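You operate a simulated robot arm through the tools that you are given. There is no shell and no other tool.

You run a simulated robot arm. Do the job below in one go: nothing can be reset, and whatever is moved stays where it is left.

TASK
Clear the turntable: its bush to the green square, knob back to start, go plug back in its cup.
Fine: swing the dial arm away before setting the bush down; the other bushes stay.
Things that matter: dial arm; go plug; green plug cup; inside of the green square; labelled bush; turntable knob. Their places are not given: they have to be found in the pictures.

The check looks at the end state, three seconds after you hand in, the way a careful person would. Anything else that was tipped, shoved, dropped, spilled or broken makes it a failure.

THE ROBOT
A 6-joint arm with a fingered hand, fixed in place. Base frame: the origin is at the foot of the arm, x ahead of it, y to its left, z up; the work surface is at about z = 0.74. Lengths are in m, angles in rad, forces in N, time in s.
With the tool pointing down near the work surface it reaches from about 0.34 to 0.82 m from the base axis. Its first joint turns from -2.897 to 2.897 rad. Payload 4 kg.
Tool frame: the origin (TCP) lies between the finger pads and is the grasp point; the fingertips stand 0.026 m ahead of it; z points along the fingers, y is the line along which they close. Largest opening 0.132 m; the body of the gripper starts 0.073 m behind the TCP. The gripper is a hand of 5 fingers: y runs from the thumb to the fingers, the wrist lies at [0, 0, -0.239] in the tool frame, and closing takes about 1.5 s.
Orientation is that of the tool frame in the base frame, as [roll, pitch, yaw] about the fixed x, y, z axes, in that order (R = Rz(yaw) Ry(pitch) Rx(roll)). With the fingers straight down and closing along the base's y, the tool's x points along the base's -x, its y along +y and its z along -z.

THE INTERFACE
- The arm moves only by the tool apply_moves. Its argument "commands" is a list that holds one entry, the list of rows, each a list of 7 numbers: the turn, a rotation vector about the base's x, y, z in rad, then the shift along the base's x, y, z in m, then the opening in per cent of the stroke, from 0 (shut) to 100 (fully open). In form: [[[ax, ay, az, x, y, z, claw], ...]]. A call has 1 to 20 rows; each row shifts and turns the commanded pose from where the row before left it. Each row takes 0.2 s and may step no farther than 0.05 m and 0.15 rad from the row before; otherwise, or with a gripper value out of range, the whole call is refused. A pose out of reach is approached as far as the arm can. The call stops where the force on the tool passes 40 N (or 10 N more than at its start, if that is more) or the arm is blocked; 0.2 s more then pass. Each finger travels about 0.045 m/s and halts on what it meets, pressing with about 25 N; the grip force reading is that of the motor and also rises with nothing between the fingers. The clock runs only during rows and for 0.2 s after the last one: add rows that do not move to give the fingers time. It gives the time, the measured TCP pose, the force on the tool (base axes), the opening and the grip force at its end, in the units of the frame above (readings bear some noise), with the torque about the TCP (base axes, N m) and any sound that the robot's microphone picked up.
- Cameras (640 x 400 px; columns grow to the right, rows downward): "scene" is fixed at [0.0507, -0.5021, 1.549]; the picture's right is [0.75, -0.66, 0.00], its down [-0.36, -0.41, -0.84] and it looks along [0.55, 0.63, -0.55] (base axes); focal length 323 px, centre (320, 200). "wrist" rides on the gripper at [0.084, 0.002, -0.097] in the tool frame; the picture's right is [-0.02, 1.00, 0.00], its down [-0.75, -0.02, -0.66] and it looks along [-0.66, -0.01, 0.75] (tool axes); focal length 270 px, centre (320, 200).
- camera(camera): a new picture of that camera. No time passes.
- hand_shape(shape): the hand has 5 fingers and takes this shape, open, in about a second: jaw (thumb against the fingers, like two jaws); tri (thumb and two fingers); tip (a fingertip pinch); poke (one finger out to press); point (the index stretched); flat (the hand flat); cup (the hand cupped); fist (a fist). The gripper value then closes the fingers along that shape, each until it touches; the sizes above hold for jaw. It gives what a move gives, with no picture.
- point_at(camera, pixels): for up to 12 pixels [column, row] of the newest picture of that camera ("zoom" is the newest enlarged one), the place [x, y, z] in the base frame of the surface seen there, good to about 0.002 m. No time passes.
- zoom(camera, box): a new picture of the part [left, top, right, bottom] of that camera's present view, enlarged. No time passes.
- sign_off(): hands the job in; it is judged then, once.

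Unless the task says otherwise, let go and move clear before handing in.

The tools are called after ">>>" by a JSON object that holds its "name" and its "arguments". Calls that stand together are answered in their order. apply_moves: Moves the arm, as the interface text tells. Its arguments: {"type":"object","properties":{"commands":{"type":"array"}},"required":["commands"]} The other tools are called the same way: hand_shape (shape) gives the hand a shape; camera (camera) takes a picture; point_at (camera, pixels) gives the place of the surface under pixels of a picture; zoom (camera, box) takes an enlarged picture of a part of a camera's view; sign_off () hands the job in.

At the start:

```text
t: 0.0
eef_pos: [0.3755, 0.4242, 1.1707]
tool_rot: [3.141, -0.001, 3.142]
ft_force: [-0.2, -0.6, 0.0]
wrist_torque: [0.0, 0.0, -0.01]
width: 0.1319
grasp_force: 0.1
shape: jaw
```

scene: 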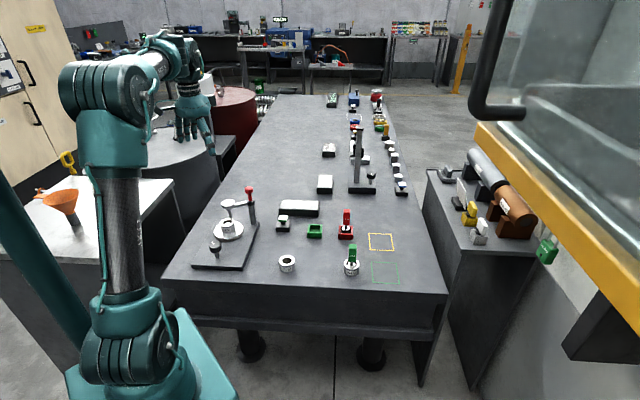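
wrist: 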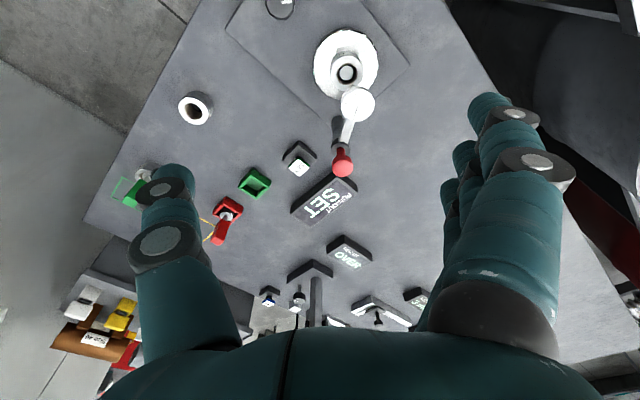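

The scene picture shows a turntable around (228,230) with a bush on it, a dial arm above it with a red knob around (250,190), a loose bush at (287,263), and a green plug in a bush at (351,262). I'll zoom in to see these in detail.

>>> {"name": "zoom", "arguments": {"camera": "scene", "box": [180, 170, 300, 280]}}

>>> {"name": "zoom", "arguments": {"camera": "scene", "box": [270, 190, 420, 290]}}

>>> {"name": "zoom", "arguments": {"camera": "scene", "box": [300, 80, 420, 200]}}

>>> {"name": "zoom", "arguments": {"camera": "wrist", "box": [220, 0, 420, 200]}}

```text
3.64 times, centred on (240, 225) of scene
```

zoom: 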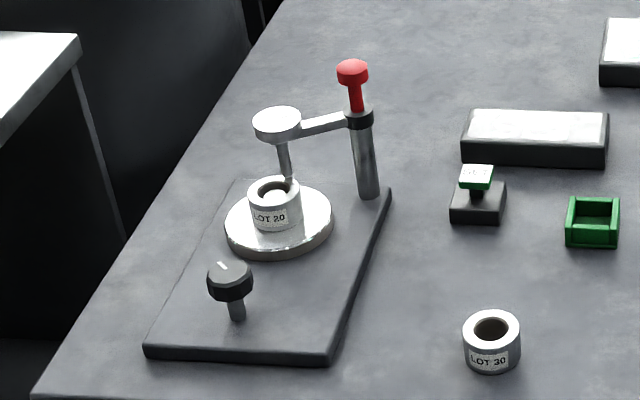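

```text
4.00 times, centred on (345, 240) of scene
```

zoom: 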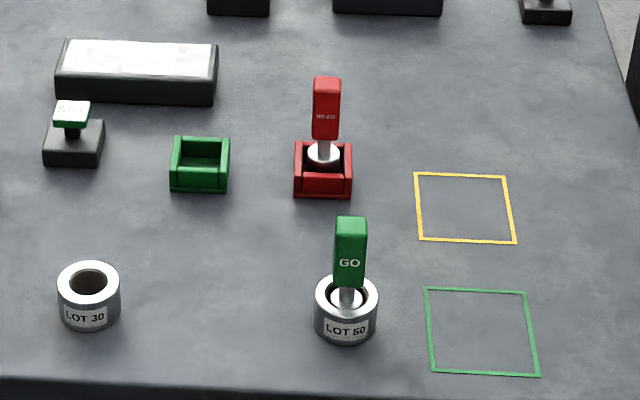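

```text
3.33 times, centred on (360, 140) of scene
```

zoom: 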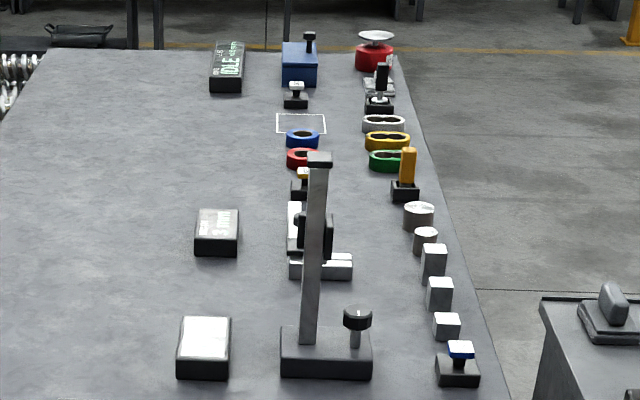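

```text
2.00 times, centred on (320, 100) of wrist
```

zoom: 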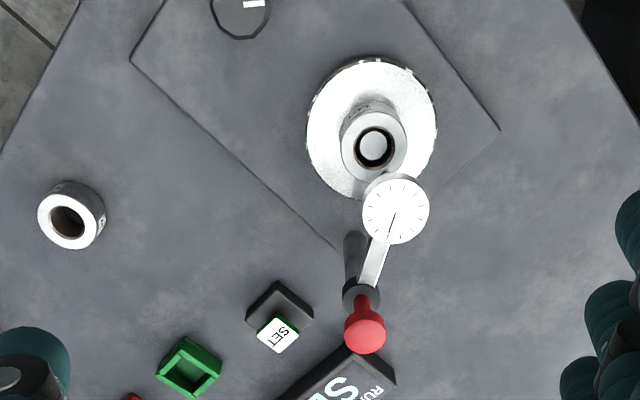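

LOT 20 is the bush on the turntable, with the dial stylus against it. The GO plug stands in LOT 50, and the green cup is empty. Next I'll look closer at the knob, the displays and the dial, and measure them.

>>> {"name": "zoom", "arguments": {"camera": "scene", "box": [205, 230, 235, 260]}}

>>> {"name": "zoom", "arguments": {"camera": "wrist", "box": [280, 150, 440, 330]}}

>>> {"name": "zoom", "arguments": {"camera": "wrist", "box": [240, 0, 320, 50]}}

>>> {"name": "zoom", "arguments": {"camera": "scene", "box": [215, 180, 265, 245]}}

```text
13.33 times, centred on (220, 245) of scene
```

zoom: 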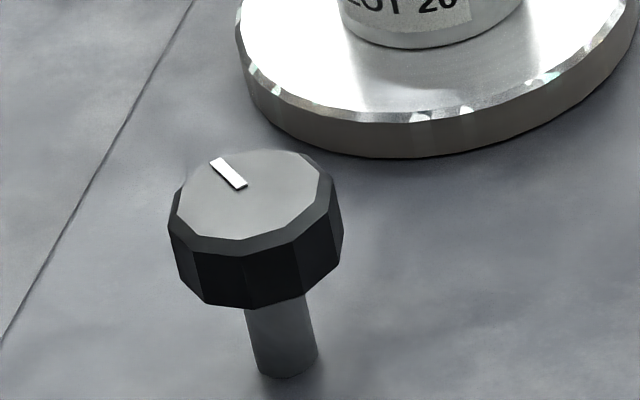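

```text
2.22 times, centred on (360, 240) of wrist
```

zoom: 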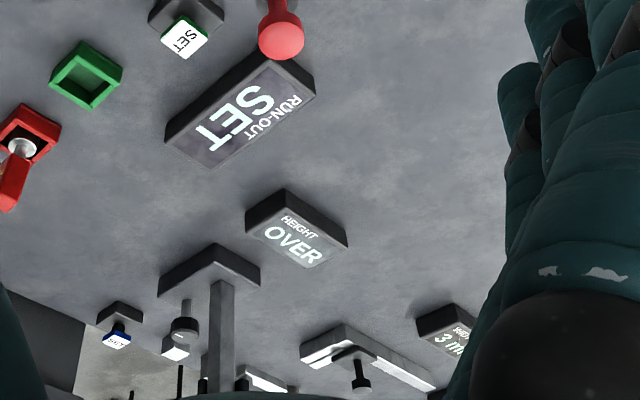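

```text
8.00 times, centred on (280, 25) of wrist
```

zoom: 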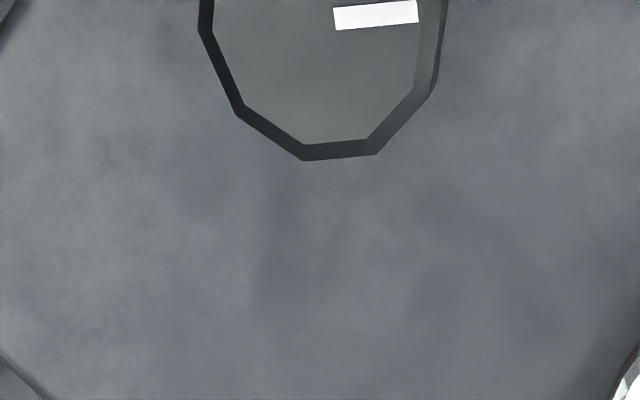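

```text
6.15 times, centred on (240, 212) of scene
```

zoom: 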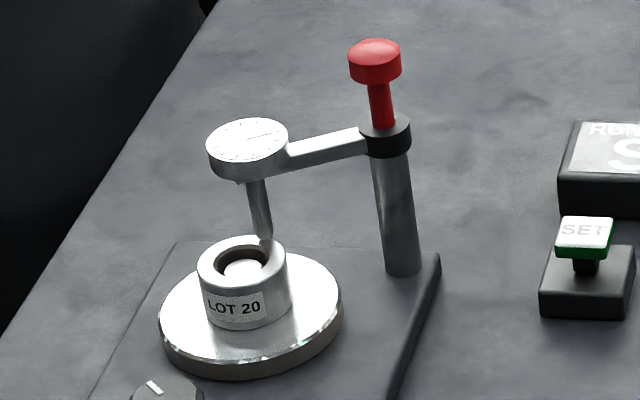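

The knob has a white pointer mark, and the dial stylus reaches into the LOT 20 bore. I'll measure points in the latest zoom and in the scene.

>>> {"name": "point_at", "arguments": {"camera": "zoom", "pixels": [[248, 138], [375, 50], [375, 70], [388, 130], [325, 145], [242, 267], [207, 262], [280, 262], [240, 310], [175, 310], [335, 290], [262, 230]]}}

>>> {"name": "point_at", "arguments": {"camera": "scene", "pixels": [[214.7, 244.6], [212.3, 242.2], [214.0, 243.9], [208.5, 247.0], [220.5, 245.5], [192, 266], [242, 270], [260, 222], [232, 250], [287, 258], [287, 266], [218, 262]]}}

>>> {"name": "point_at", "arguments": {"camera": "scene", "pixels": [[352.7, 246], [352.3, 256], [351.7, 265], [351.5, 272], [371.5, 262], [396.5, 262.8], [399.5, 283.5], [373, 282.8], [309.5, 226], [326.7, 226], [315, 230], [315, 236]]}}

```text
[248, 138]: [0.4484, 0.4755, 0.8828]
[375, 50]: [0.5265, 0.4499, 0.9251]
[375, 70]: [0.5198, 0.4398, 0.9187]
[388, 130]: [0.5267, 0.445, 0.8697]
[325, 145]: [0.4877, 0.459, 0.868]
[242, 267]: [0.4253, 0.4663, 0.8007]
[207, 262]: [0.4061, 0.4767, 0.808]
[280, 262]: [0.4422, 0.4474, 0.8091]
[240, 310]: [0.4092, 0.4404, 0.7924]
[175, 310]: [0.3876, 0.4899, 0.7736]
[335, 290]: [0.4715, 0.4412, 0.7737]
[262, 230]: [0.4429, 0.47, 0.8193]
```

```text
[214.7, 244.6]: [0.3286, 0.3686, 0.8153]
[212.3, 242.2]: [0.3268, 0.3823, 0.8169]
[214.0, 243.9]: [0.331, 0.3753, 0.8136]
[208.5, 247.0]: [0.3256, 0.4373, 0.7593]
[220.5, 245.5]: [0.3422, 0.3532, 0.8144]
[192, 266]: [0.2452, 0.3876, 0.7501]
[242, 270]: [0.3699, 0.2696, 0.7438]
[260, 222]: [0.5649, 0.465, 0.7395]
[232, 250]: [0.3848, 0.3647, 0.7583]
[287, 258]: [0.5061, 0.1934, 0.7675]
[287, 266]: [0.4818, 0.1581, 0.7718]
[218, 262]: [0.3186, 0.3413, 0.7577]
```

```text
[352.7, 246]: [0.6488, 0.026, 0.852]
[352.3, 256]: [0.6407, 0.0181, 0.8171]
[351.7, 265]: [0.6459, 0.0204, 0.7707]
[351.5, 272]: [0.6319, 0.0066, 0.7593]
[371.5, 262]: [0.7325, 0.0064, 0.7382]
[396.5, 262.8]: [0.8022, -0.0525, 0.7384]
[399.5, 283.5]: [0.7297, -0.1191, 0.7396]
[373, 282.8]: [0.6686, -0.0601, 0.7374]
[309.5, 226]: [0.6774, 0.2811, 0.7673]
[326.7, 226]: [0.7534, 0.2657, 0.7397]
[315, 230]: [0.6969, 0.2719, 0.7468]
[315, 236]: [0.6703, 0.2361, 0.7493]
```

Measured positions: bush LOT 20 at about (0.425, 0.463), dial pivot at about (0.528, 0.45), knob at about (0.33, 0.366). I'll move the wrist camera over the rig to look at the knob mark and stylus up close.

>>> {"name": "apply_moves", "arguments": {"commands": [[[0, 0, 0, -0.02925, -0.00967, -0.025, 100], [0, 0, 0, -0.02925, -0.00967, -0.025, 100], [0, 0, 0, -0.02925, -0.00967, -0.025, 100], [0, 0, 0, -0.02925, -0.00967, -0.025, 100], [0, 0, 0, -0.02925, -0.00967, -0.025, 100], [0, 0, 0, -0.02925, -0.00967, -0.025, 100]]]}}

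>>> {"name": "camera", "arguments": {"camera": "wrist"}}

>>> {"name": "camera", "arguments": {"camera": "scene"}}

```text
t: 1.4
eef_pos: [0.2031, 0.3663, 1.0261]
tool_rot: [3.124, 0.01, 3.133]
ft_force: [0.0, 0.1, 1.2]
wrist_torque: [-0.02, -0.07, -0.01]
width: 0.132
grasp_force: 0.1
shape: jaw
```

```text
taken
```

wrist: 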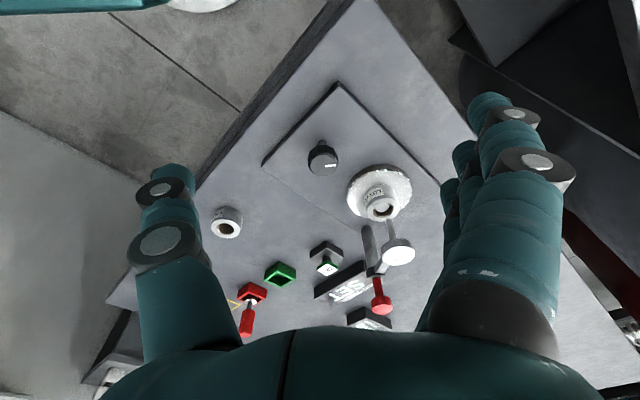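

```text
taken
```

scene: 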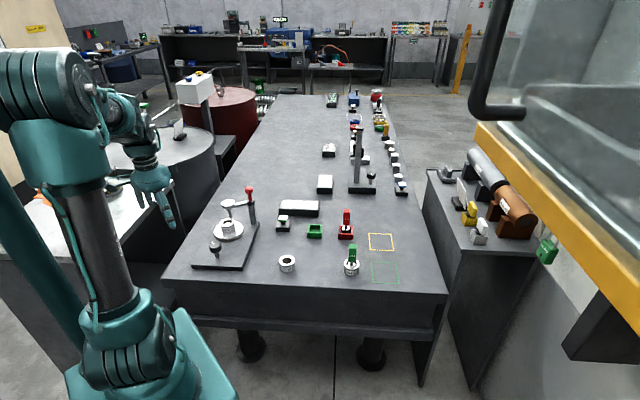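

The wrist view now shows the whole rig: knob at (323,158), turntable at (380,195), dial at (398,252). I'll zoom in on those.

>>> {"name": "zoom", "arguments": {"camera": "wrist", "box": [295, 130, 355, 190]}}

>>> {"name": "zoom", "arguments": {"camera": "wrist", "box": [335, 150, 435, 320]}}

>>> {"name": "zoom", "arguments": {"camera": "wrist", "box": [255, 80, 435, 230]}}

>>> {"name": "zoom", "arguments": {"camera": "scene", "box": [340, 120, 390, 200]}}

```text
6.67 times, centred on (325, 160) of wrist
```

zoom: 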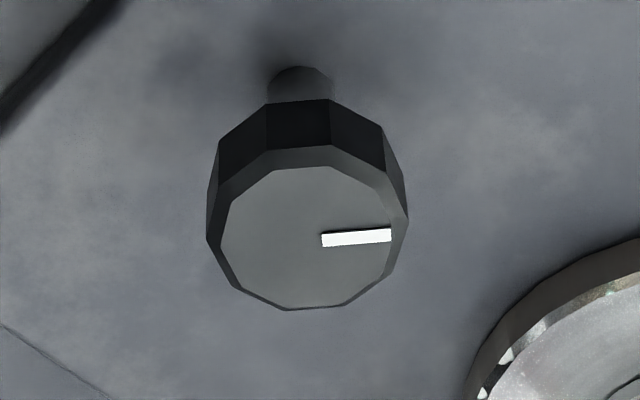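

```text
2.35 times, centred on (385, 235) of wrist
```

zoom: 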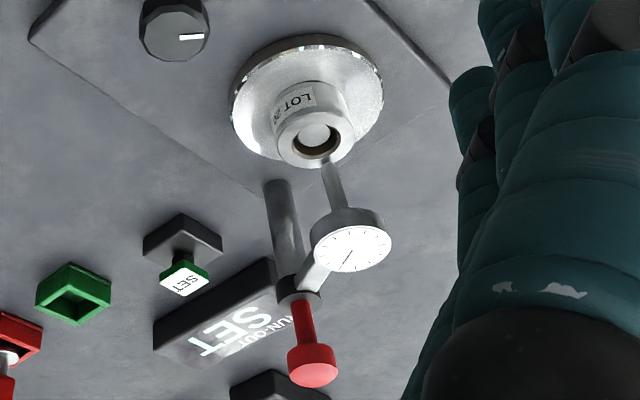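

```text
2.67 times, centred on (345, 155) of wrist
```

zoom: 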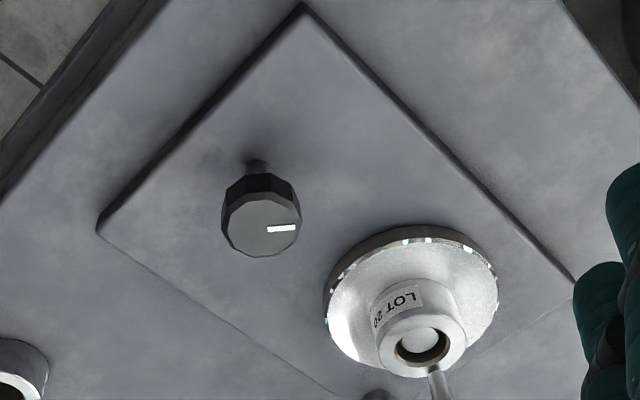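

```text
5.00 times, centred on (365, 160) of scene
```

zoom: 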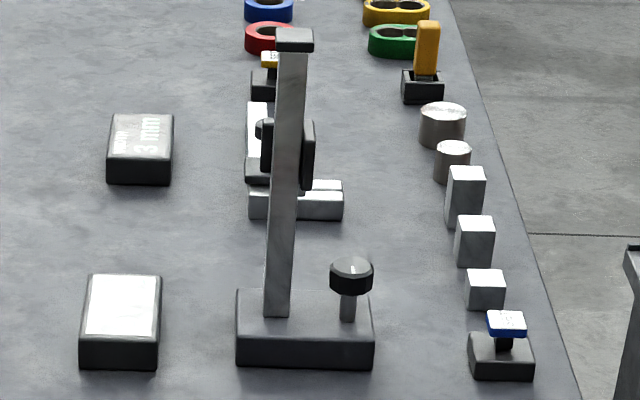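

The knob mark points roughly along base +y. I'll look at the similar knobs on the other rigs for reference, and measure this knob's centre and mark precisely.

>>> {"name": "zoom", "arguments": {"camera": "scene", "box": [360, 165, 385, 185]}}

>>> {"name": "zoom", "arguments": {"camera": "wrist", "box": [295, 130, 355, 190]}}

>>> {"name": "point_at", "arguments": {"camera": "zoom", "pixels": [[305, 237], [328, 239], [386, 235], [230, 240], [395, 215], [305, 295], [305, 175], [300, 80]]}}

>>> {"name": "point_at", "arguments": {"camera": "wrist", "pixels": [[343, 84], [264, 164], [439, 185], [372, 208], [391, 208], [377, 187], [381, 213], [398, 250], [381, 302], [347, 192], [411, 190], [380, 166]]}}

```text
16.00 times, centred on (372, 175) of scene
```

zoom: 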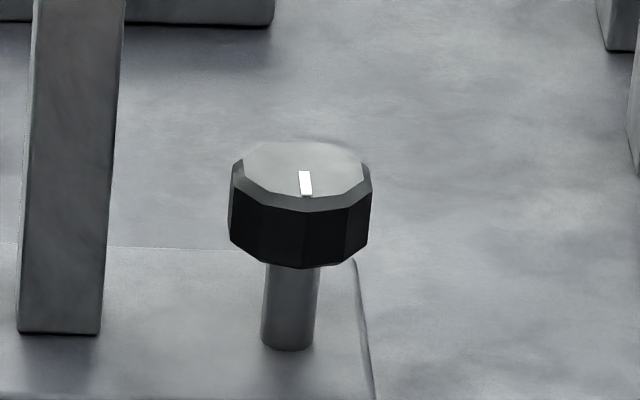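

```text
6.67 times, centred on (325, 160) of wrist
```

zoom: 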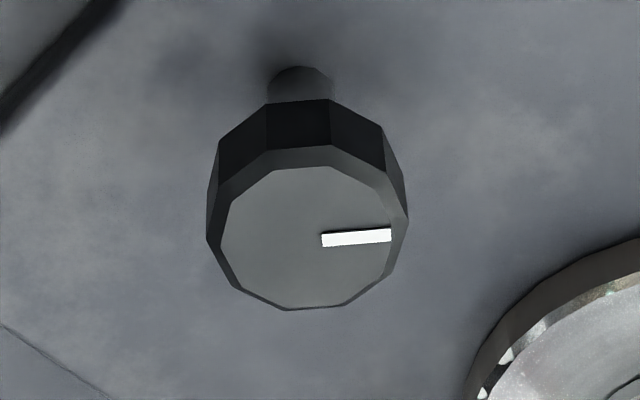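

```text
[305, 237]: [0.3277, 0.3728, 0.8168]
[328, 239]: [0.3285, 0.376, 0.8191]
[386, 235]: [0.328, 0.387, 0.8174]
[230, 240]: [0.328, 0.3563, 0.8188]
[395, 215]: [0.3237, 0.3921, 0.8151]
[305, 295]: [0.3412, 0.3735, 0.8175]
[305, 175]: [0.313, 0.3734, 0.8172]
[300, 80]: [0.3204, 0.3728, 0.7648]
```

```text
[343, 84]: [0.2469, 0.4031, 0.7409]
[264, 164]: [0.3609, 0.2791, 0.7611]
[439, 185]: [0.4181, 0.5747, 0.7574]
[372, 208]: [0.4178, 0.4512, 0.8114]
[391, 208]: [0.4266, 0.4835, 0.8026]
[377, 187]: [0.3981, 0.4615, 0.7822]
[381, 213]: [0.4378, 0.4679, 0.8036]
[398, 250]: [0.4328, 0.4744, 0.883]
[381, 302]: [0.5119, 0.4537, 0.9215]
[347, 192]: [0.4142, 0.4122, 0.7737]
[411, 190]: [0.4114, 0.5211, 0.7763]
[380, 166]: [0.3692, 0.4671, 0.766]
```

The knob centre is at about (0.327, 0.373), top at z≈0.8175, with the mark pointing to +y. I'll look for any hint of the "start" position on the plate, on signs, or on the other rigs' knobs.

>>> {"name": "zoom", "arguments": {"camera": "scene", "box": [330, 90, 410, 160]}}

>>> {"name": "zoom", "arguments": {"camera": "scene", "box": [160, 60, 240, 150]}}

>>> {"name": "zoom", "arguments": {"camera": "scene", "box": [185, 200, 305, 275]}}

>>> {"name": "zoom", "arguments": {"camera": "wrist", "box": [250, 230, 430, 330]}}

```text
5.71 times, centred on (370, 125) of scene
```

zoom: 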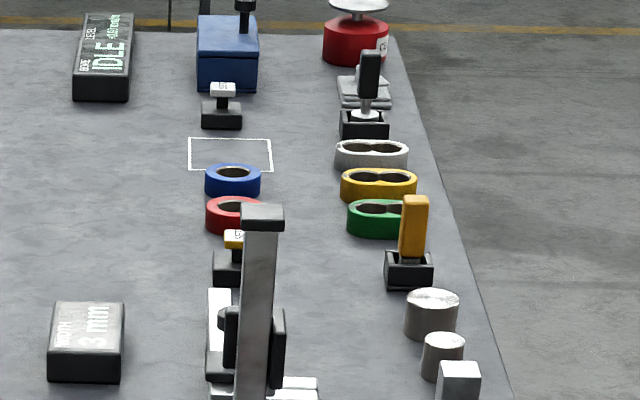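

```text
4.44 times, centred on (200, 105) of scene
```

zoom: 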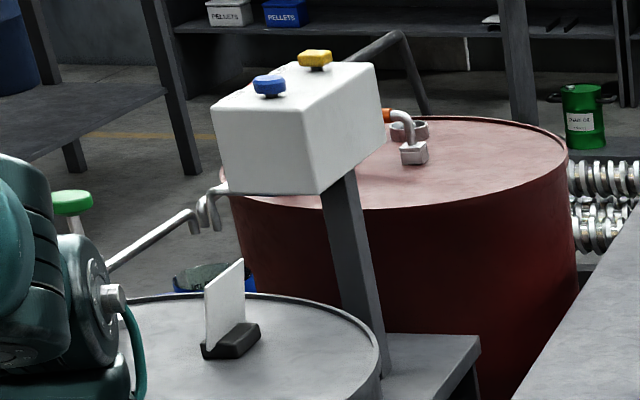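

```text
5.33 times, centred on (245, 238) of scene
```

zoom: 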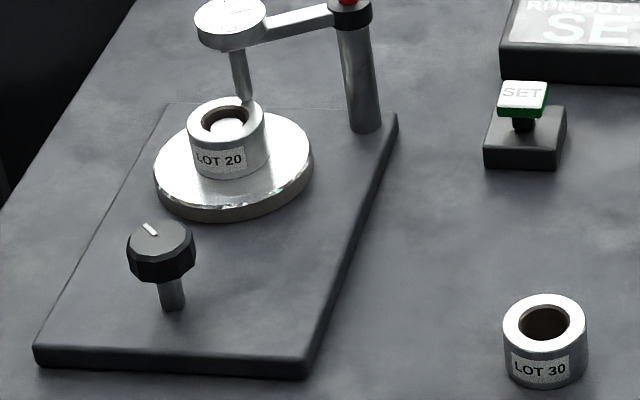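

```text
3.56 times, centred on (340, 280) of wrist
```

zoom: 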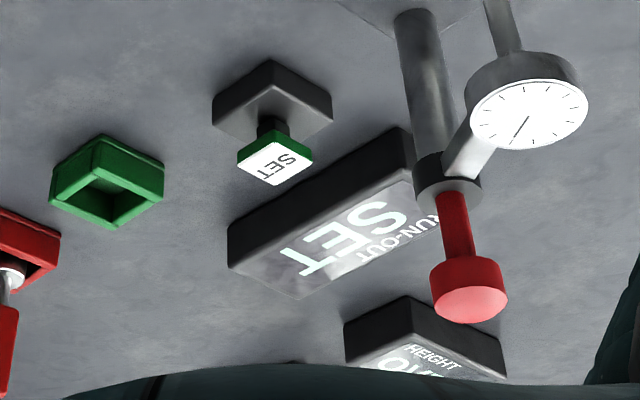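

No start mark is visible on the plate, so I'll have to feel for the knob's stop later. Before touching anything, I'll check the shape of the hand in the scene view.

>>> {"name": "zoom", "arguments": {"camera": "scene", "box": [100, 130, 210, 240]}}

>>> {"name": "zoom", "arguments": {"camera": "wrist", "box": [100, 60, 600, 400]}}

>>> {"name": "point_at", "arguments": {"camera": "wrist", "pixels": [[172, 172], [163, 190], [160, 240], [488, 100], [515, 113], [540, 158], [465, 150], [450, 190], [530, 250]]}}

```text
3.64 times, centred on (155, 185) of scene
```

zoom: 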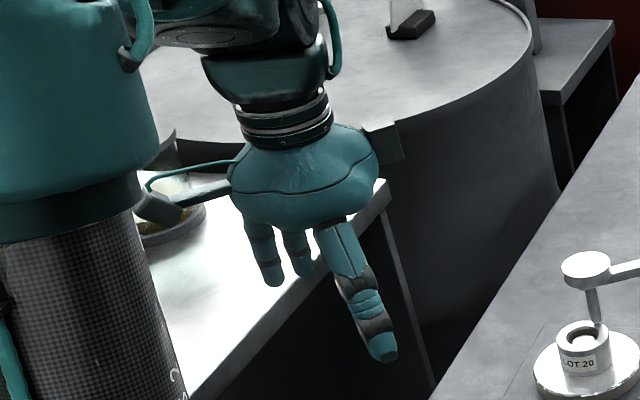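

```text
1.18 times, centred on (350, 230) of wrist
```

zoom: 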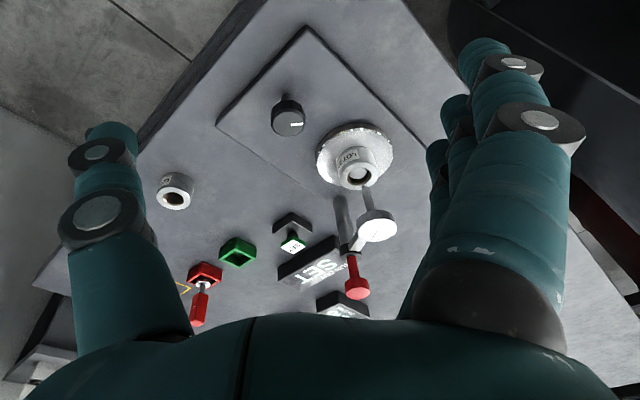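

```text
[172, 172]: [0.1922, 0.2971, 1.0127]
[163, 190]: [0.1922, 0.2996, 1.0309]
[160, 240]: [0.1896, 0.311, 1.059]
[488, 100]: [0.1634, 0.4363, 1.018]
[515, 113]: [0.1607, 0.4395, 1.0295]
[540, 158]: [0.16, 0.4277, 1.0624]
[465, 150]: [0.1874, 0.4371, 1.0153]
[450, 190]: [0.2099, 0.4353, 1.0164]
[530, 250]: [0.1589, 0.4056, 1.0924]
```

The jaw has a single thumb on the base −y side and four fingers on the +y side, spanning about ±0.04 m along x. I'll check the clearances around the rig (the drum tops on the left) and the dial and arm geometry before swinging the arm with the thumb.

>>> {"name": "point_at", "arguments": {"camera": "scene", "pixels": [[200, 150], [215, 165], [185, 190], [225, 120], [255, 130], [240, 150], [195, 95], [180, 132]]}}

>>> {"name": "zoom", "arguments": {"camera": "scene", "box": [215, 180, 265, 245]}}

>>> {"name": "point_at", "arguments": {"camera": "zoom", "pixels": [[210, 145], [285, 140], [248, 122], [248, 157], [300, 147], [350, 137], [365, 128], [410, 128], [350, 60], [400, 60], [400, 270], [245, 175]]}}

```text
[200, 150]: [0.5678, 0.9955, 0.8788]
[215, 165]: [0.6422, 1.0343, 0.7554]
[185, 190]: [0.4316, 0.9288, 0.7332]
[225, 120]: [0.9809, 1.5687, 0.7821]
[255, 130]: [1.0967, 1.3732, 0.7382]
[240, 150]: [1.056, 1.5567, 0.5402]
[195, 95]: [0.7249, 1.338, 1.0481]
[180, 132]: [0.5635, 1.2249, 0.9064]
```

```text
6.15 times, centred on (240, 212) of scene
```

zoom: 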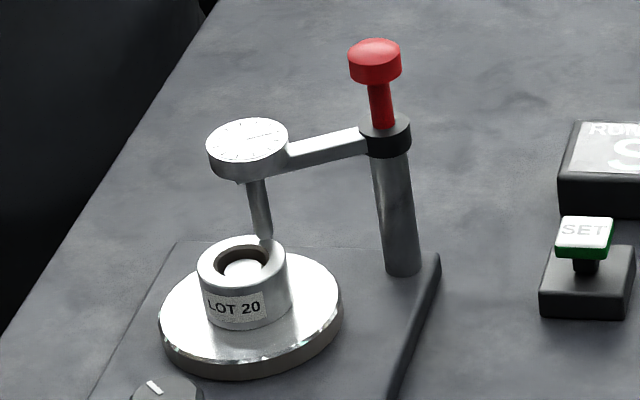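

```text
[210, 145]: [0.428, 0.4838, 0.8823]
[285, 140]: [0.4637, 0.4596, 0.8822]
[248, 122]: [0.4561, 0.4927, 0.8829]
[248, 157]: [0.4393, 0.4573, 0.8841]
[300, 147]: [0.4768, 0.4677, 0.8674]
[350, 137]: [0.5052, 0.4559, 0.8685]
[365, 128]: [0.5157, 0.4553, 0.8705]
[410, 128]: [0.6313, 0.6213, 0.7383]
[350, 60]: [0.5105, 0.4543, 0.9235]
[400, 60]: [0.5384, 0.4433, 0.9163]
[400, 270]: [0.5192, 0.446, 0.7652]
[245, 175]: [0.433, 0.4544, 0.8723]
```

The dial is centred at about (0.446, 0.472) with radius 0.022 and z 0.865–0.883, and its pivot is at about (0.525, 0.451). I'll move over it at a safe height, then straddle it with the thumb on the −y side.

>>> {"name": "apply_moves", "arguments": {"commands": [[[0, 0, 0, 0.034, 0.017, -0.0037, 100], [0, 0, 0, 0.034, 0.017, -0.0037, 100], [0, 0, 0, 0.034, 0.017, -0.0037, 100], [0, 0, 0, 0.034, 0.017, -0.0037, 100], [0, 0, 0, 0.034, 0.017, -0.0037, 100], [0, 0, 0, 0.034, 0.017, -0.0037, 100], [0, 0, 0, 0.033, 0.017, -0.0037, 100], [0, 0, 0, 0, 0, 0, 100]]]}}

>>> {"name": "camera", "arguments": {"camera": "wrist"}}

>>> {"name": "zoom", "arguments": {"camera": "scene", "box": [150, 110, 300, 260]}}

```text
t: 3.2
eef_pos: [0.4363, 0.4869, 0.9921]
tool_rot: [3.14, 0.001, -3.142]
ft_force: [0.4, -0.4, -1.0]
wrist_torque: [0.0, 0.03, -0.01]
width: 0.1318
grasp_force: 0.0
shape: jaw
```

```text
taken
```

wrist: 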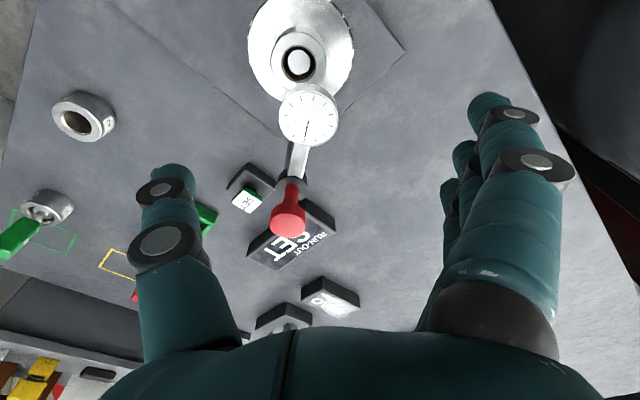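

```text
2.67 times, centred on (225, 185) of scene
```

zoom: 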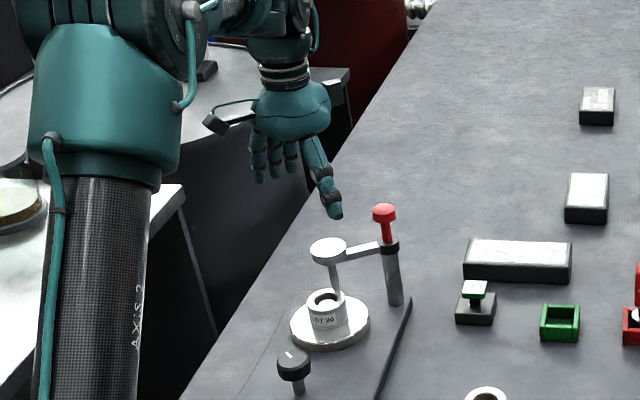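

The hand is centred over the dial with the thumb clear on the left. I'll descend to TCP z≈0.88 so the thumb tip hangs beside the dial.

>>> {"name": "apply_moves", "arguments": {"commands": [[[0, 0, 0, 0, 0, -0.028, 100], [0, 0, 0, 0, 0, -0.028, 100], [0, 0, 0, 0, 0, -0.028, 100], [0, 0, 0, 0, 0, -0.028, 100], [0, 0, 0, 0, 0, 0, 100]]]}}

>>> {"name": "camera", "arguments": {"camera": "wrist"}}

>>> {"name": "zoom", "arguments": {"camera": "scene", "box": [180, 140, 290, 250]}}

```text
t: 4.4
eef_pos: [0.4368, 0.4835, 0.8807]
tool_rot: [-3.14, -0.001, -3.142]
ft_force: [-0.2, 0.2, -0.2]
wrist_torque: [-0.01, 0.0, 0.01]
width: 0.1319
grasp_force: 0.1
shape: jaw
```

```text
taken
```

wrist: 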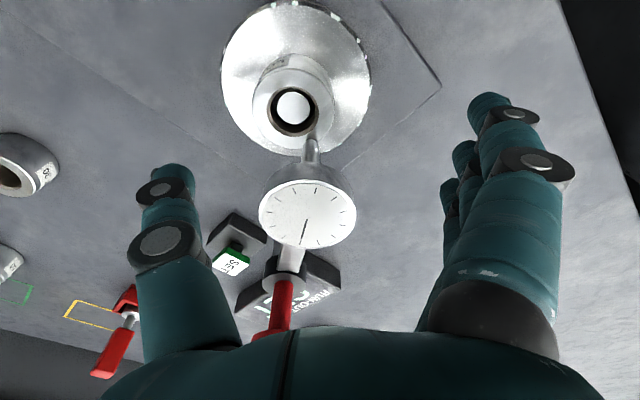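

```text
3.64 times, centred on (235, 195) of scene
```

zoom: 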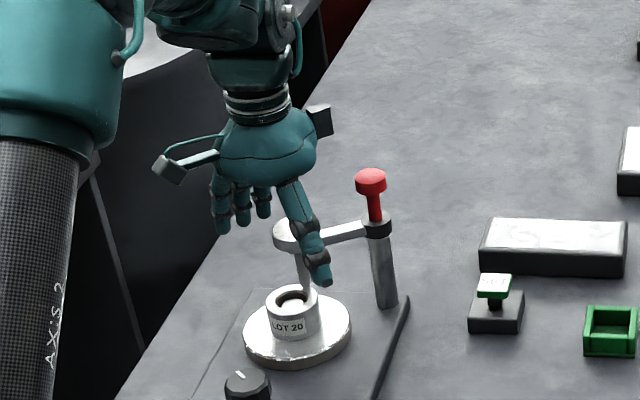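

The thumb is beside the dial on the −y side, with the dial at (307,213) between thumb and fingers. I'll push it gently toward +y along an arc around the post.

>>> {"name": "apply_moves", "arguments": {"commands": [[[0, 0, 0, 0.002, 0.017, 0, 100], [0, 0, 0, 0.002, 0.017, 0, 100], [0, 0, 0, 0.0025, 0.0145, 0, 100], [0, 0, 0, 0.0025, 0.0145, 0, 100], [0, 0, 0, 0.006, 0.0135, 0, 100], [0, 0, 0, 0.006, 0.0135, 0, 100], [0, 0, 0, 0, 0, 0, 100]]]}}

>>> {"name": "camera", "arguments": {"camera": "wrist"}}

>>> {"name": "zoom", "arguments": {"camera": "scene", "box": [180, 140, 290, 250]}}

```text
t: 6.0
eef_pos: [0.457, 0.5756, 0.8845]
tool_rot: [3.137, 0.001, 3.141]
ft_force: [-6.2, -10.4, 30.6]
wrist_torque: [-3.32, -0.05, -0.72]
width: 0.1318
grasp_force: 0.1
shape: jaw
```

```text
taken
```

wrist: 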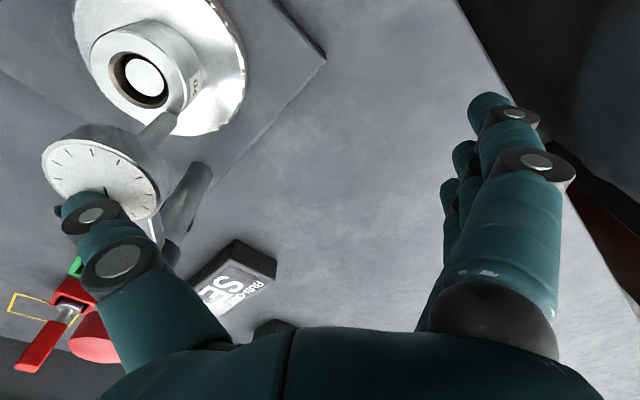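

```text
3.64 times, centred on (235, 195) of scene
```

zoom: 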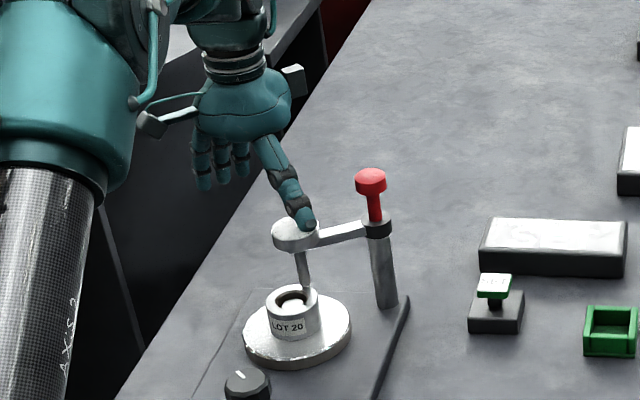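

The dial did not move. The thumb rode up onto it (force z≈30 N), so that direction is against a stop. I'll lift straight up to unload it.

>>> {"name": "apply_moves", "arguments": {"commands": [[[0, 0, 0, 0, 0, 0.02, 100], [0, 0, 0, 0, 0, 0.03, 100], [0, 0, 0, 0, 0, 0.04, 100], [0, 0, 0, 0, 0, 0.03, 100], [0, 0, 0, 0, 0, 0, 100]]]}}

>>> {"name": "camera", "arguments": {"camera": "wrist"}}

>>> {"name": "zoom", "arguments": {"camera": "scene", "box": [180, 140, 290, 250]}}

```text
t: 7.2
eef_pos: [0.4592, 0.5763, 1.0018]
tool_rot: [3.141, 0.002, 3.141]
ft_force: [0.2, -0.3, -1.3]
wrist_torque: [0.04, 0.02, -0.02]
width: 0.1318
grasp_force: 0.0
shape: jaw
```

```text
taken
```

wrist: 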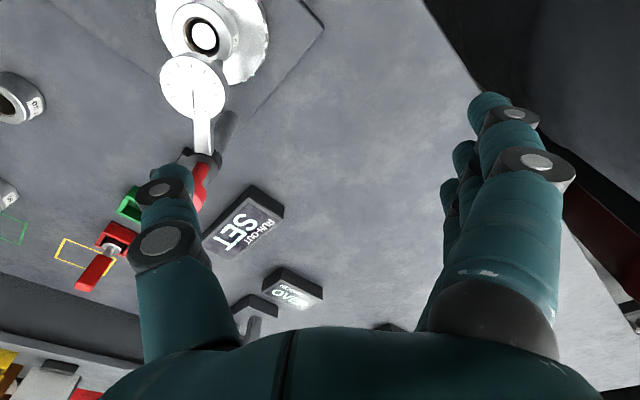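

```text
3.64 times, centred on (235, 195) of scene
```

zoom: 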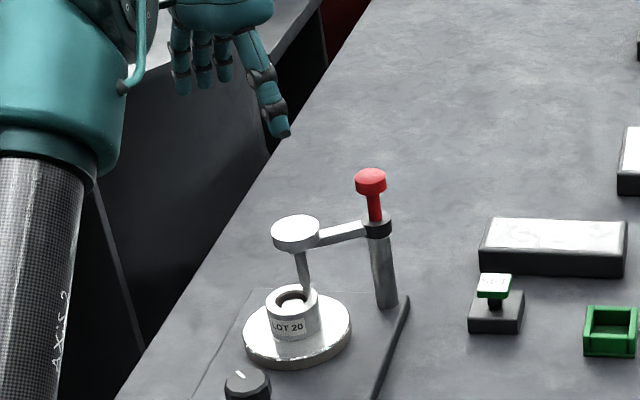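

Lifting cleared the force and nothing was displaced. The arm must swing the other way, so I'll reposition to straddle the dial again and push toward −y with the four fingers.

>>> {"name": "apply_moves", "arguments": {"commands": [[[0, 0, 0, -0.01, -0.03, 0, 100], [0, 0, 0, -0.01, -0.03, 0, 100], [0, 0, 0, -0.01, -0.03, 0, 100], [0, 0, 0, -0.009, -0.029, 0, 100], [0, 0, 0, 0, 0, -0.03, 100], [0, 0, 0, 0, 0, -0.03, 100], [0, 0, 0, 0, 0, -0.03, 100], [0, 0, 0, 0, 0, -0.033, 100], [0, 0, 0, 0, 0, 0, 100]]]}}

>>> {"name": "camera", "arguments": {"camera": "wrist"}}

>>> {"name": "zoom", "arguments": {"camera": "scene", "box": [180, 140, 290, 250]}}

```text
t: 9.2
eef_pos: [0.4181, 0.4566, 0.8773]
tool_rot: [3.141, 0.001, 3.141]
ft_force: [0.5, 0.1, -0.1]
wrist_torque: [-0.03, 0.01, -0.01]
width: 0.132
grasp_force: 0.1
shape: jaw
```

```text
taken
```

wrist: 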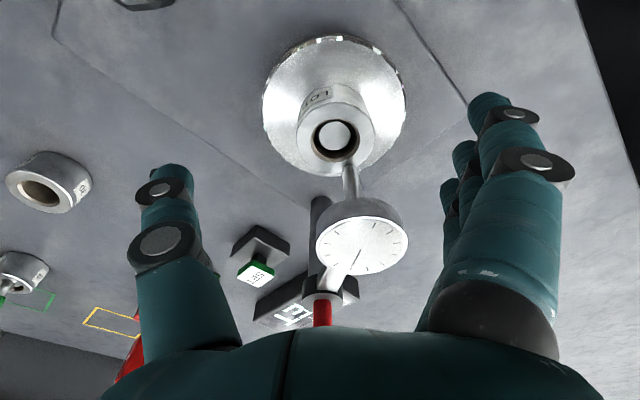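

```text
3.64 times, centred on (235, 195) of scene
```

zoom: 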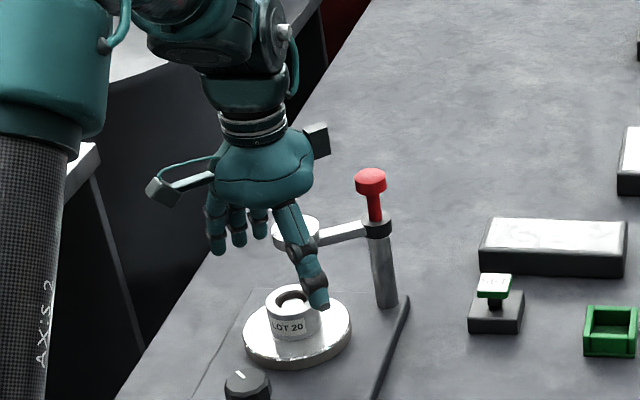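

The dial at (362,240) sits between the thumb and the fingers. I'll push slowly toward −y with the fingers and watch the force.

>>> {"name": "apply_moves", "arguments": {"commands": [[[0, 0, 0, 0, -0.012, -0.005, 100], [0, 0, 0, 0, -0.012, 0, 100], [0, 0, 0, 0, -0.01, 0, 100], [0, 0, 0, 0, -0.01, 0, 100], [0, 0, 0, 0, -0.01, 0, 100], [0, 0, 0, 0, 0, 0, 100]]]}}

>>> {"name": "camera", "arguments": {"camera": "wrist"}}

>>> {"name": "zoom", "arguments": {"camera": "scene", "box": [180, 140, 290, 250]}}

```text
t: 10.6
eef_pos: [0.4187, 0.4023, 0.8724]
tool_rot: [3.141, 0.0, -3.14]
ft_force: [-0.6, 1.2, 0.2]
wrist_torque: [0.05, 0.0, 0.06]
width: 0.1322
grasp_force: 0.0
shape: jaw
```

```text
taken
```

wrist: 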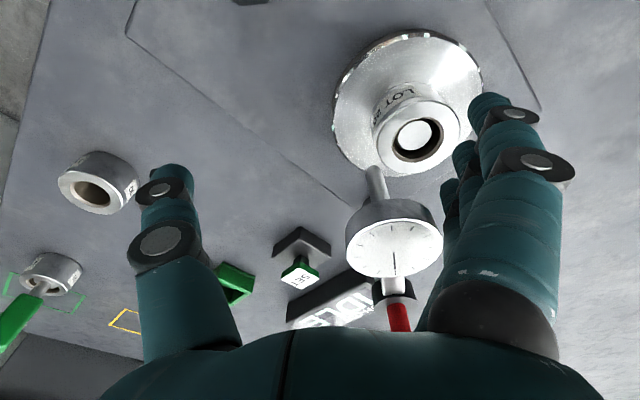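

```text
3.64 times, centred on (235, 195) of scene
```

zoom: 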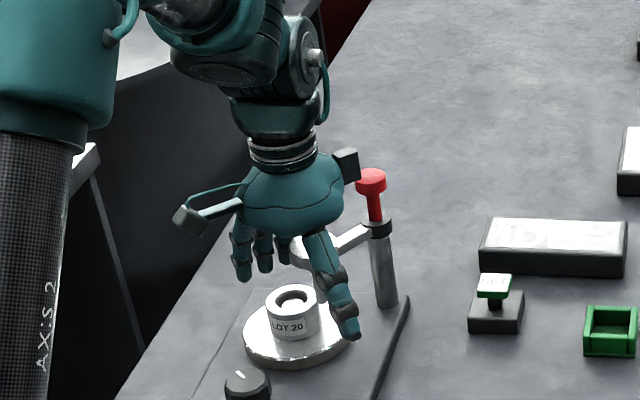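

The dial swings freely this way (force≈1 N), so I'll keep sweeping toward −y.

>>> {"name": "apply_moves", "arguments": {"commands": [[[0, 0, 0, 0.0, -0.012, 0, 100], [0, 0, 0, 0.0, -0.012, 0, 100], [0, 0, 0, 0.002, -0.012, 0, 100], [0, 0, 0, 0.002, -0.012, 0, 100], [0, 0, 0, 0.003, -0.012, 0, 100], [0, 0, 0, 0.003, -0.012, 0, 100], [0, 0, 0, 0, 0, 0, 100]]]}}

>>> {"name": "camera", "arguments": {"camera": "wrist"}}

>>> {"name": "zoom", "arguments": {"camera": "scene", "box": [180, 140, 290, 250]}}

```text
t: 12.2
eef_pos: [0.4267, 0.3305, 0.8749]
tool_rot: [3.14, -0.001, -3.137]
ft_force: [-14.8, 22.9, -0.7]
wrist_torque: [-0.23, -0.16, 1.95]
width: 0.1319
grasp_force: 0.1
shape: jaw
```

```text
taken
```

wrist: 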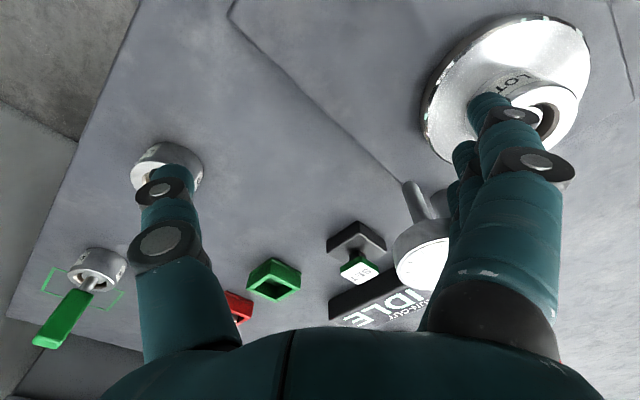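

```text
3.64 times, centred on (235, 195) of scene
```

zoom: 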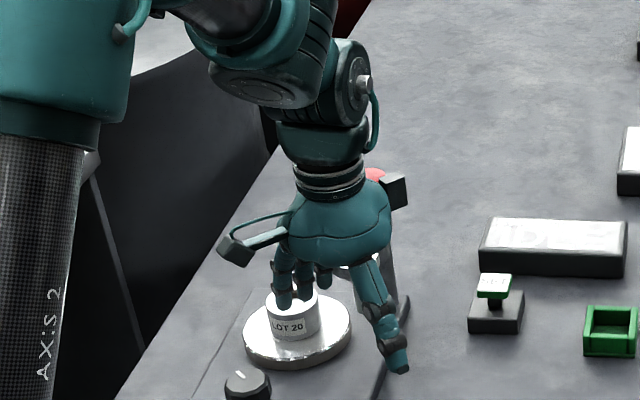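

Resistance rose to about 27 N and the run-out display now reads "IDLE". I'll back off a little and raise the hand to see where the dial arm is.

>>> {"name": "apply_moves", "arguments": {"commands": [[[0, 0, 0, -0.002, 0.01, 0, 100], [0, 0, 0, -0.003, 0.01, 0, 100], [0, 0, 0, 0, 0, 0.03, 100], [0, 0, 0, 0, 0, 0.04, 100], [0, 0, 0, 0, 0, 0.04, 100], [0, 0, 0, -0.04, 0, 0.03, 100], [0, 0, 0, -0.04, 0, 0.0, 100], [0, 0, 0, 0, 0, 0, 100]]]}}

>>> {"name": "camera", "arguments": {"camera": "wrist"}}

>>> {"name": "camera", "arguments": {"camera": "scene"}}

>>> {"name": "zoom", "arguments": {"camera": "scene", "box": [200, 170, 300, 270]}}

```text
t: 14.0
eef_pos: [0.3433, 0.3511, 1.014]
tool_rot: [3.141, -0.001, -3.14]
ft_force: [0.4, 0.5, -0.4]
wrist_torque: [0.0, 0.01, -0.01]
width: 0.132
grasp_force: 0.0
shape: jaw
```

```text
taken
```

wrist: 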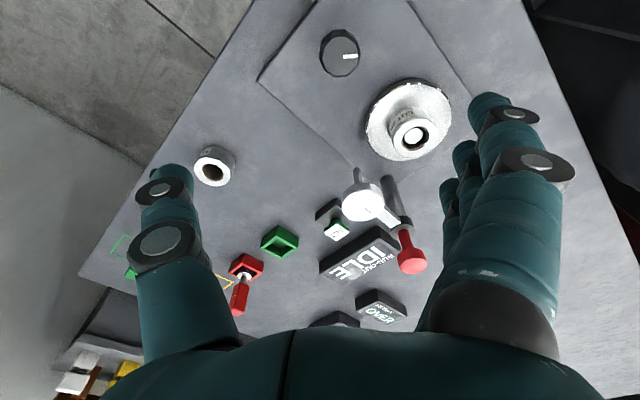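

```text
taken
```

scene: 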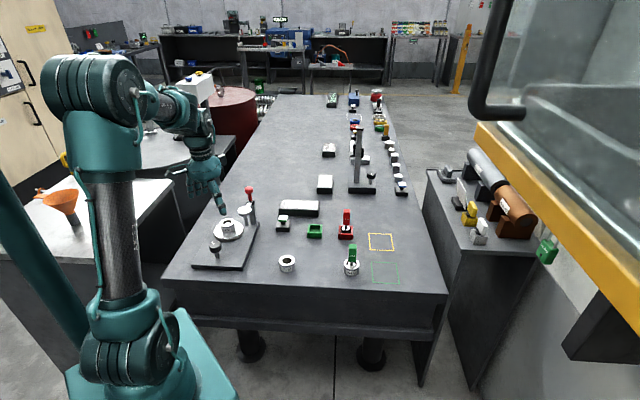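

```text
4.00 times, centred on (250, 220) of scene
```

zoom: 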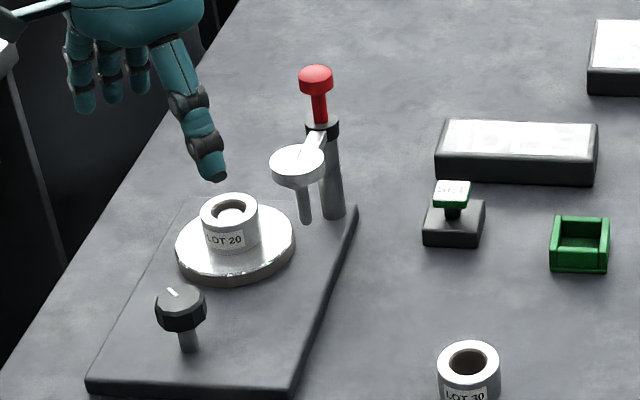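

The dial arm has swung well off the bush: the dial is now at (363,200) in the wrist view, next to the post. I'll measure its position to judge how far it went and whether there is clearance for grasping the bush.

>>> {"name": "zoom", "arguments": {"camera": "wrist", "box": [320, 60, 460, 290]}}

>>> {"name": "point_at", "arguments": {"camera": "wrist", "pixels": [[363, 200], [345, 205], [380, 200], [390, 216], [412, 258], [404, 136], [424, 134], [417, 127], [410, 153], [366, 122], [451, 118]]}}

>>> {"name": "point_at", "arguments": {"camera": "scene", "pixels": [[244.3, 209], [238, 211], [250.5, 211], [250, 203], [249, 188], [227, 223], [222.5, 223], [234, 223], [229, 229], [215, 232], [244, 231]]}}

```text
1.74 times, centred on (390, 175) of wrist
```

zoom: 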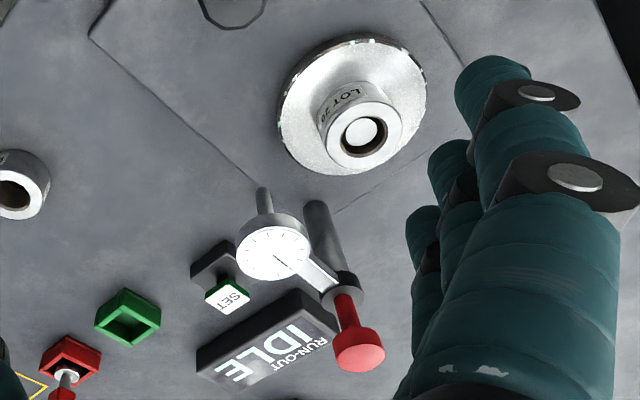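

```text
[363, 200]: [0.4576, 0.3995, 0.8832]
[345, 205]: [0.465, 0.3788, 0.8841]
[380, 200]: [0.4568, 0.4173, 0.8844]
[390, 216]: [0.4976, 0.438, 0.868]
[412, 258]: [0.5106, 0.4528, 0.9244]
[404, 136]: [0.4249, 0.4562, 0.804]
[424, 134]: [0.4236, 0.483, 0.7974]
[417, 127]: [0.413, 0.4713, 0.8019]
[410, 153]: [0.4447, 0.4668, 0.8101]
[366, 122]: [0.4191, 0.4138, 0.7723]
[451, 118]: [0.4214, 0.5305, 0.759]
```

```text
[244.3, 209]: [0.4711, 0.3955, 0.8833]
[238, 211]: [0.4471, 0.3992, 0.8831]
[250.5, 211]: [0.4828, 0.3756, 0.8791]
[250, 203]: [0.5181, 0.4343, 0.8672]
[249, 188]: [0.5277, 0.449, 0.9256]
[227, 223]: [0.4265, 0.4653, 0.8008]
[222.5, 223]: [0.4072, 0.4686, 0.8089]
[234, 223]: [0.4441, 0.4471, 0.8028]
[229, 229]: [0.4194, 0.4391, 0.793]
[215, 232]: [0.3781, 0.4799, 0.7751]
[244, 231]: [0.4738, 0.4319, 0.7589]
```

The dial is now at about (0.466, 0.395), a 60° swing ending against a stop, and the display reads IDLE, so the bush at about (0.4245, 0.466) is free. I'll go above it and yaw the hand −40° so the palm stays clear of the dial and post.

>>> {"name": "apply_moves", "arguments": {"commands": [[[0, 0, 0, 0.0, 0.02, 0.0, 100], [0, 0, -0.14, 0.016, 0.019, -0.002, 100], [0, 0, -0.14, 0.016, 0.019, -0.002, 100], [0, 0, -0.14, 0.016, 0.019, -0.002, 100], [0, 0, -0.14, 0.016, 0.019, -0.002, 100], [0, 0, -0.14, 0.0172, 0.0189, -0.002, 100], [0, 0, 0, 0, 0, 0, 100], [0, 0, 0, 0, 0, 0, 100]]]}}

>>> {"name": "camera", "arguments": {"camera": "wrist"}}

>>> {"name": "zoom", "arguments": {"camera": "scene", "box": [180, 140, 290, 250]}}

```text
t: 15.8
eef_pos: [0.4251, 0.4663, 1.0046]
tool_rot: [3.141, -0.001, 2.442]
ft_force: [0.6, 0.8, -0.1]
wrist_torque: [0.0, -0.04, 0.0]
width: 0.1319
grasp_force: 0.1
shape: jaw
```

```text
taken
```

wrist: 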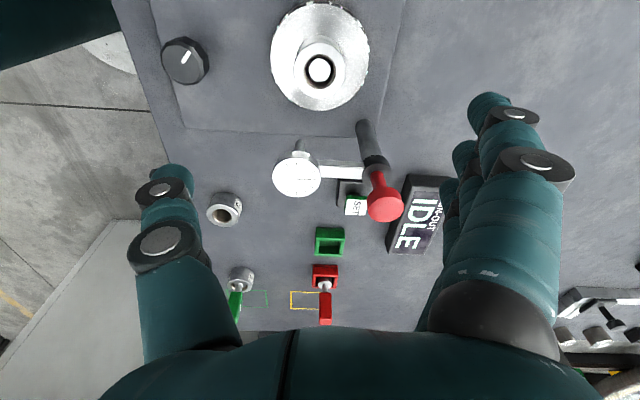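

```text
3.64 times, centred on (235, 195) of scene
```

zoom: 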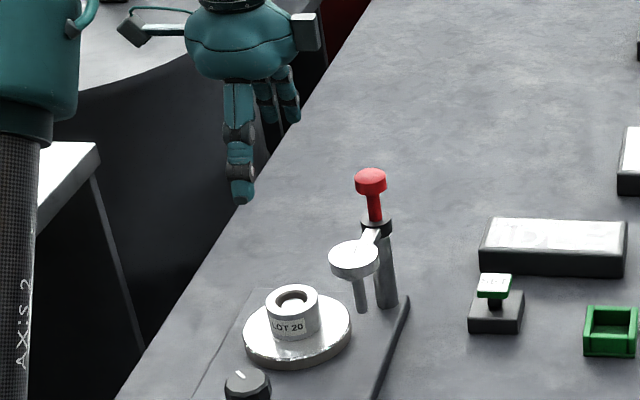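

The yaw worked and the bush at (319,68) lines up with the hand centre column. I'll measure the bush rim precisely.

>>> {"name": "zoom", "arguments": {"camera": "wrist", "box": [260, 0, 380, 120]}}

>>> {"name": "point_at", "arguments": {"camera": "wrist", "pixels": [[298, 68], [341, 68], [319, 46], [319, 89], [319, 69], [276, 50], [364, 50], [319, 103], [297, 176], [320, 176], [277, 180]]}}

```text
3.33 times, centred on (320, 60) of wrist
```

zoom: 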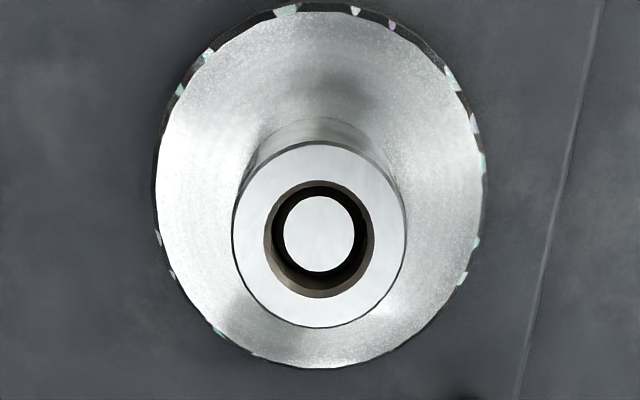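

```text
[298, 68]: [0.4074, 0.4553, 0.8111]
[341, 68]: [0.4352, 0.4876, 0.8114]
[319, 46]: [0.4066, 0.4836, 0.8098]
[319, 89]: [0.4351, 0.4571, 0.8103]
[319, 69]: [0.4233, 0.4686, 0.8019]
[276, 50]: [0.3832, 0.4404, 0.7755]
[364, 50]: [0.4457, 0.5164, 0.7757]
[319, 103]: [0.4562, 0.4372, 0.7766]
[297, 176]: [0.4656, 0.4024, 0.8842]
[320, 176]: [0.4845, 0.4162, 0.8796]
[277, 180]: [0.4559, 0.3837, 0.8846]
```

Bush centre refined to (0.423, 0.469), top z 0.8105, sitting on the disc at 0.776. I'll shift slightly and descend partway with the fingers open.

>>> {"name": "apply_moves", "arguments": {"commands": [[[0, 0, 0, -0.002, 0.0027, -0.03, 100], [0, 0, 0, 0, 0, -0.03, 100], [0, 0, 0, 0, 0, -0.03, 95], [0, 0, 0, 0, 0, -0.03, 90], [0, 0, 0, 0, 0, -0.03, 85], [0, 0, 0, 0, 0, -0.015, 85], [0, 0, 0, 0, 0, 0, 85]]]}}

>>> {"name": "camera", "arguments": {"camera": "wrist"}}

>>> {"name": "zoom", "arguments": {"camera": "scene", "box": [180, 140, 290, 250]}}

```text
t: 17.4
eef_pos: [0.422, 0.4667, 0.8377]
tool_rot: [3.141, 0.0, 2.442]
ft_force: [-0.8, 0.1, -0.1]
wrist_torque: [0.01, 0.01, 0.03]
width: 0.1125
grasp_force: 0.1
shape: jaw
```

```text
taken
```

wrist: 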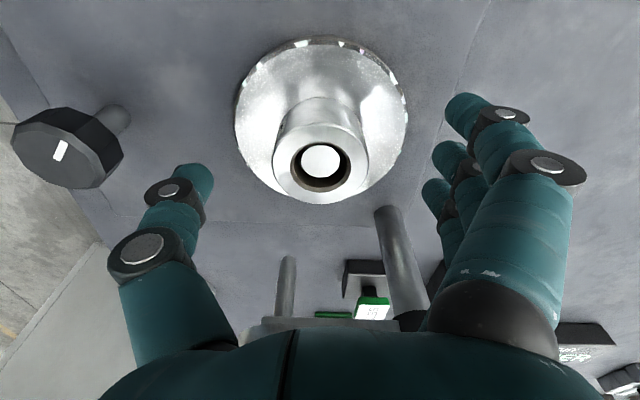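

```text
3.64 times, centred on (235, 195) of scene
```

zoom: 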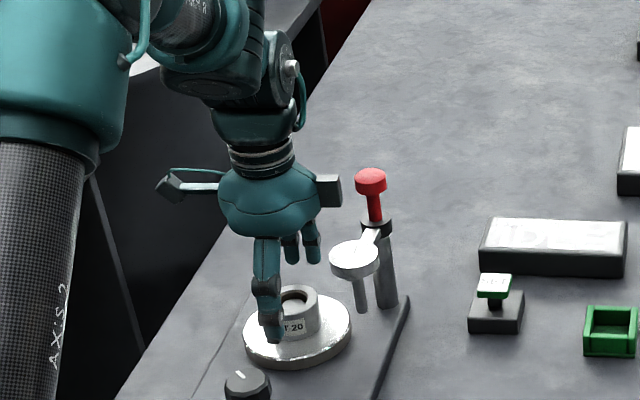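

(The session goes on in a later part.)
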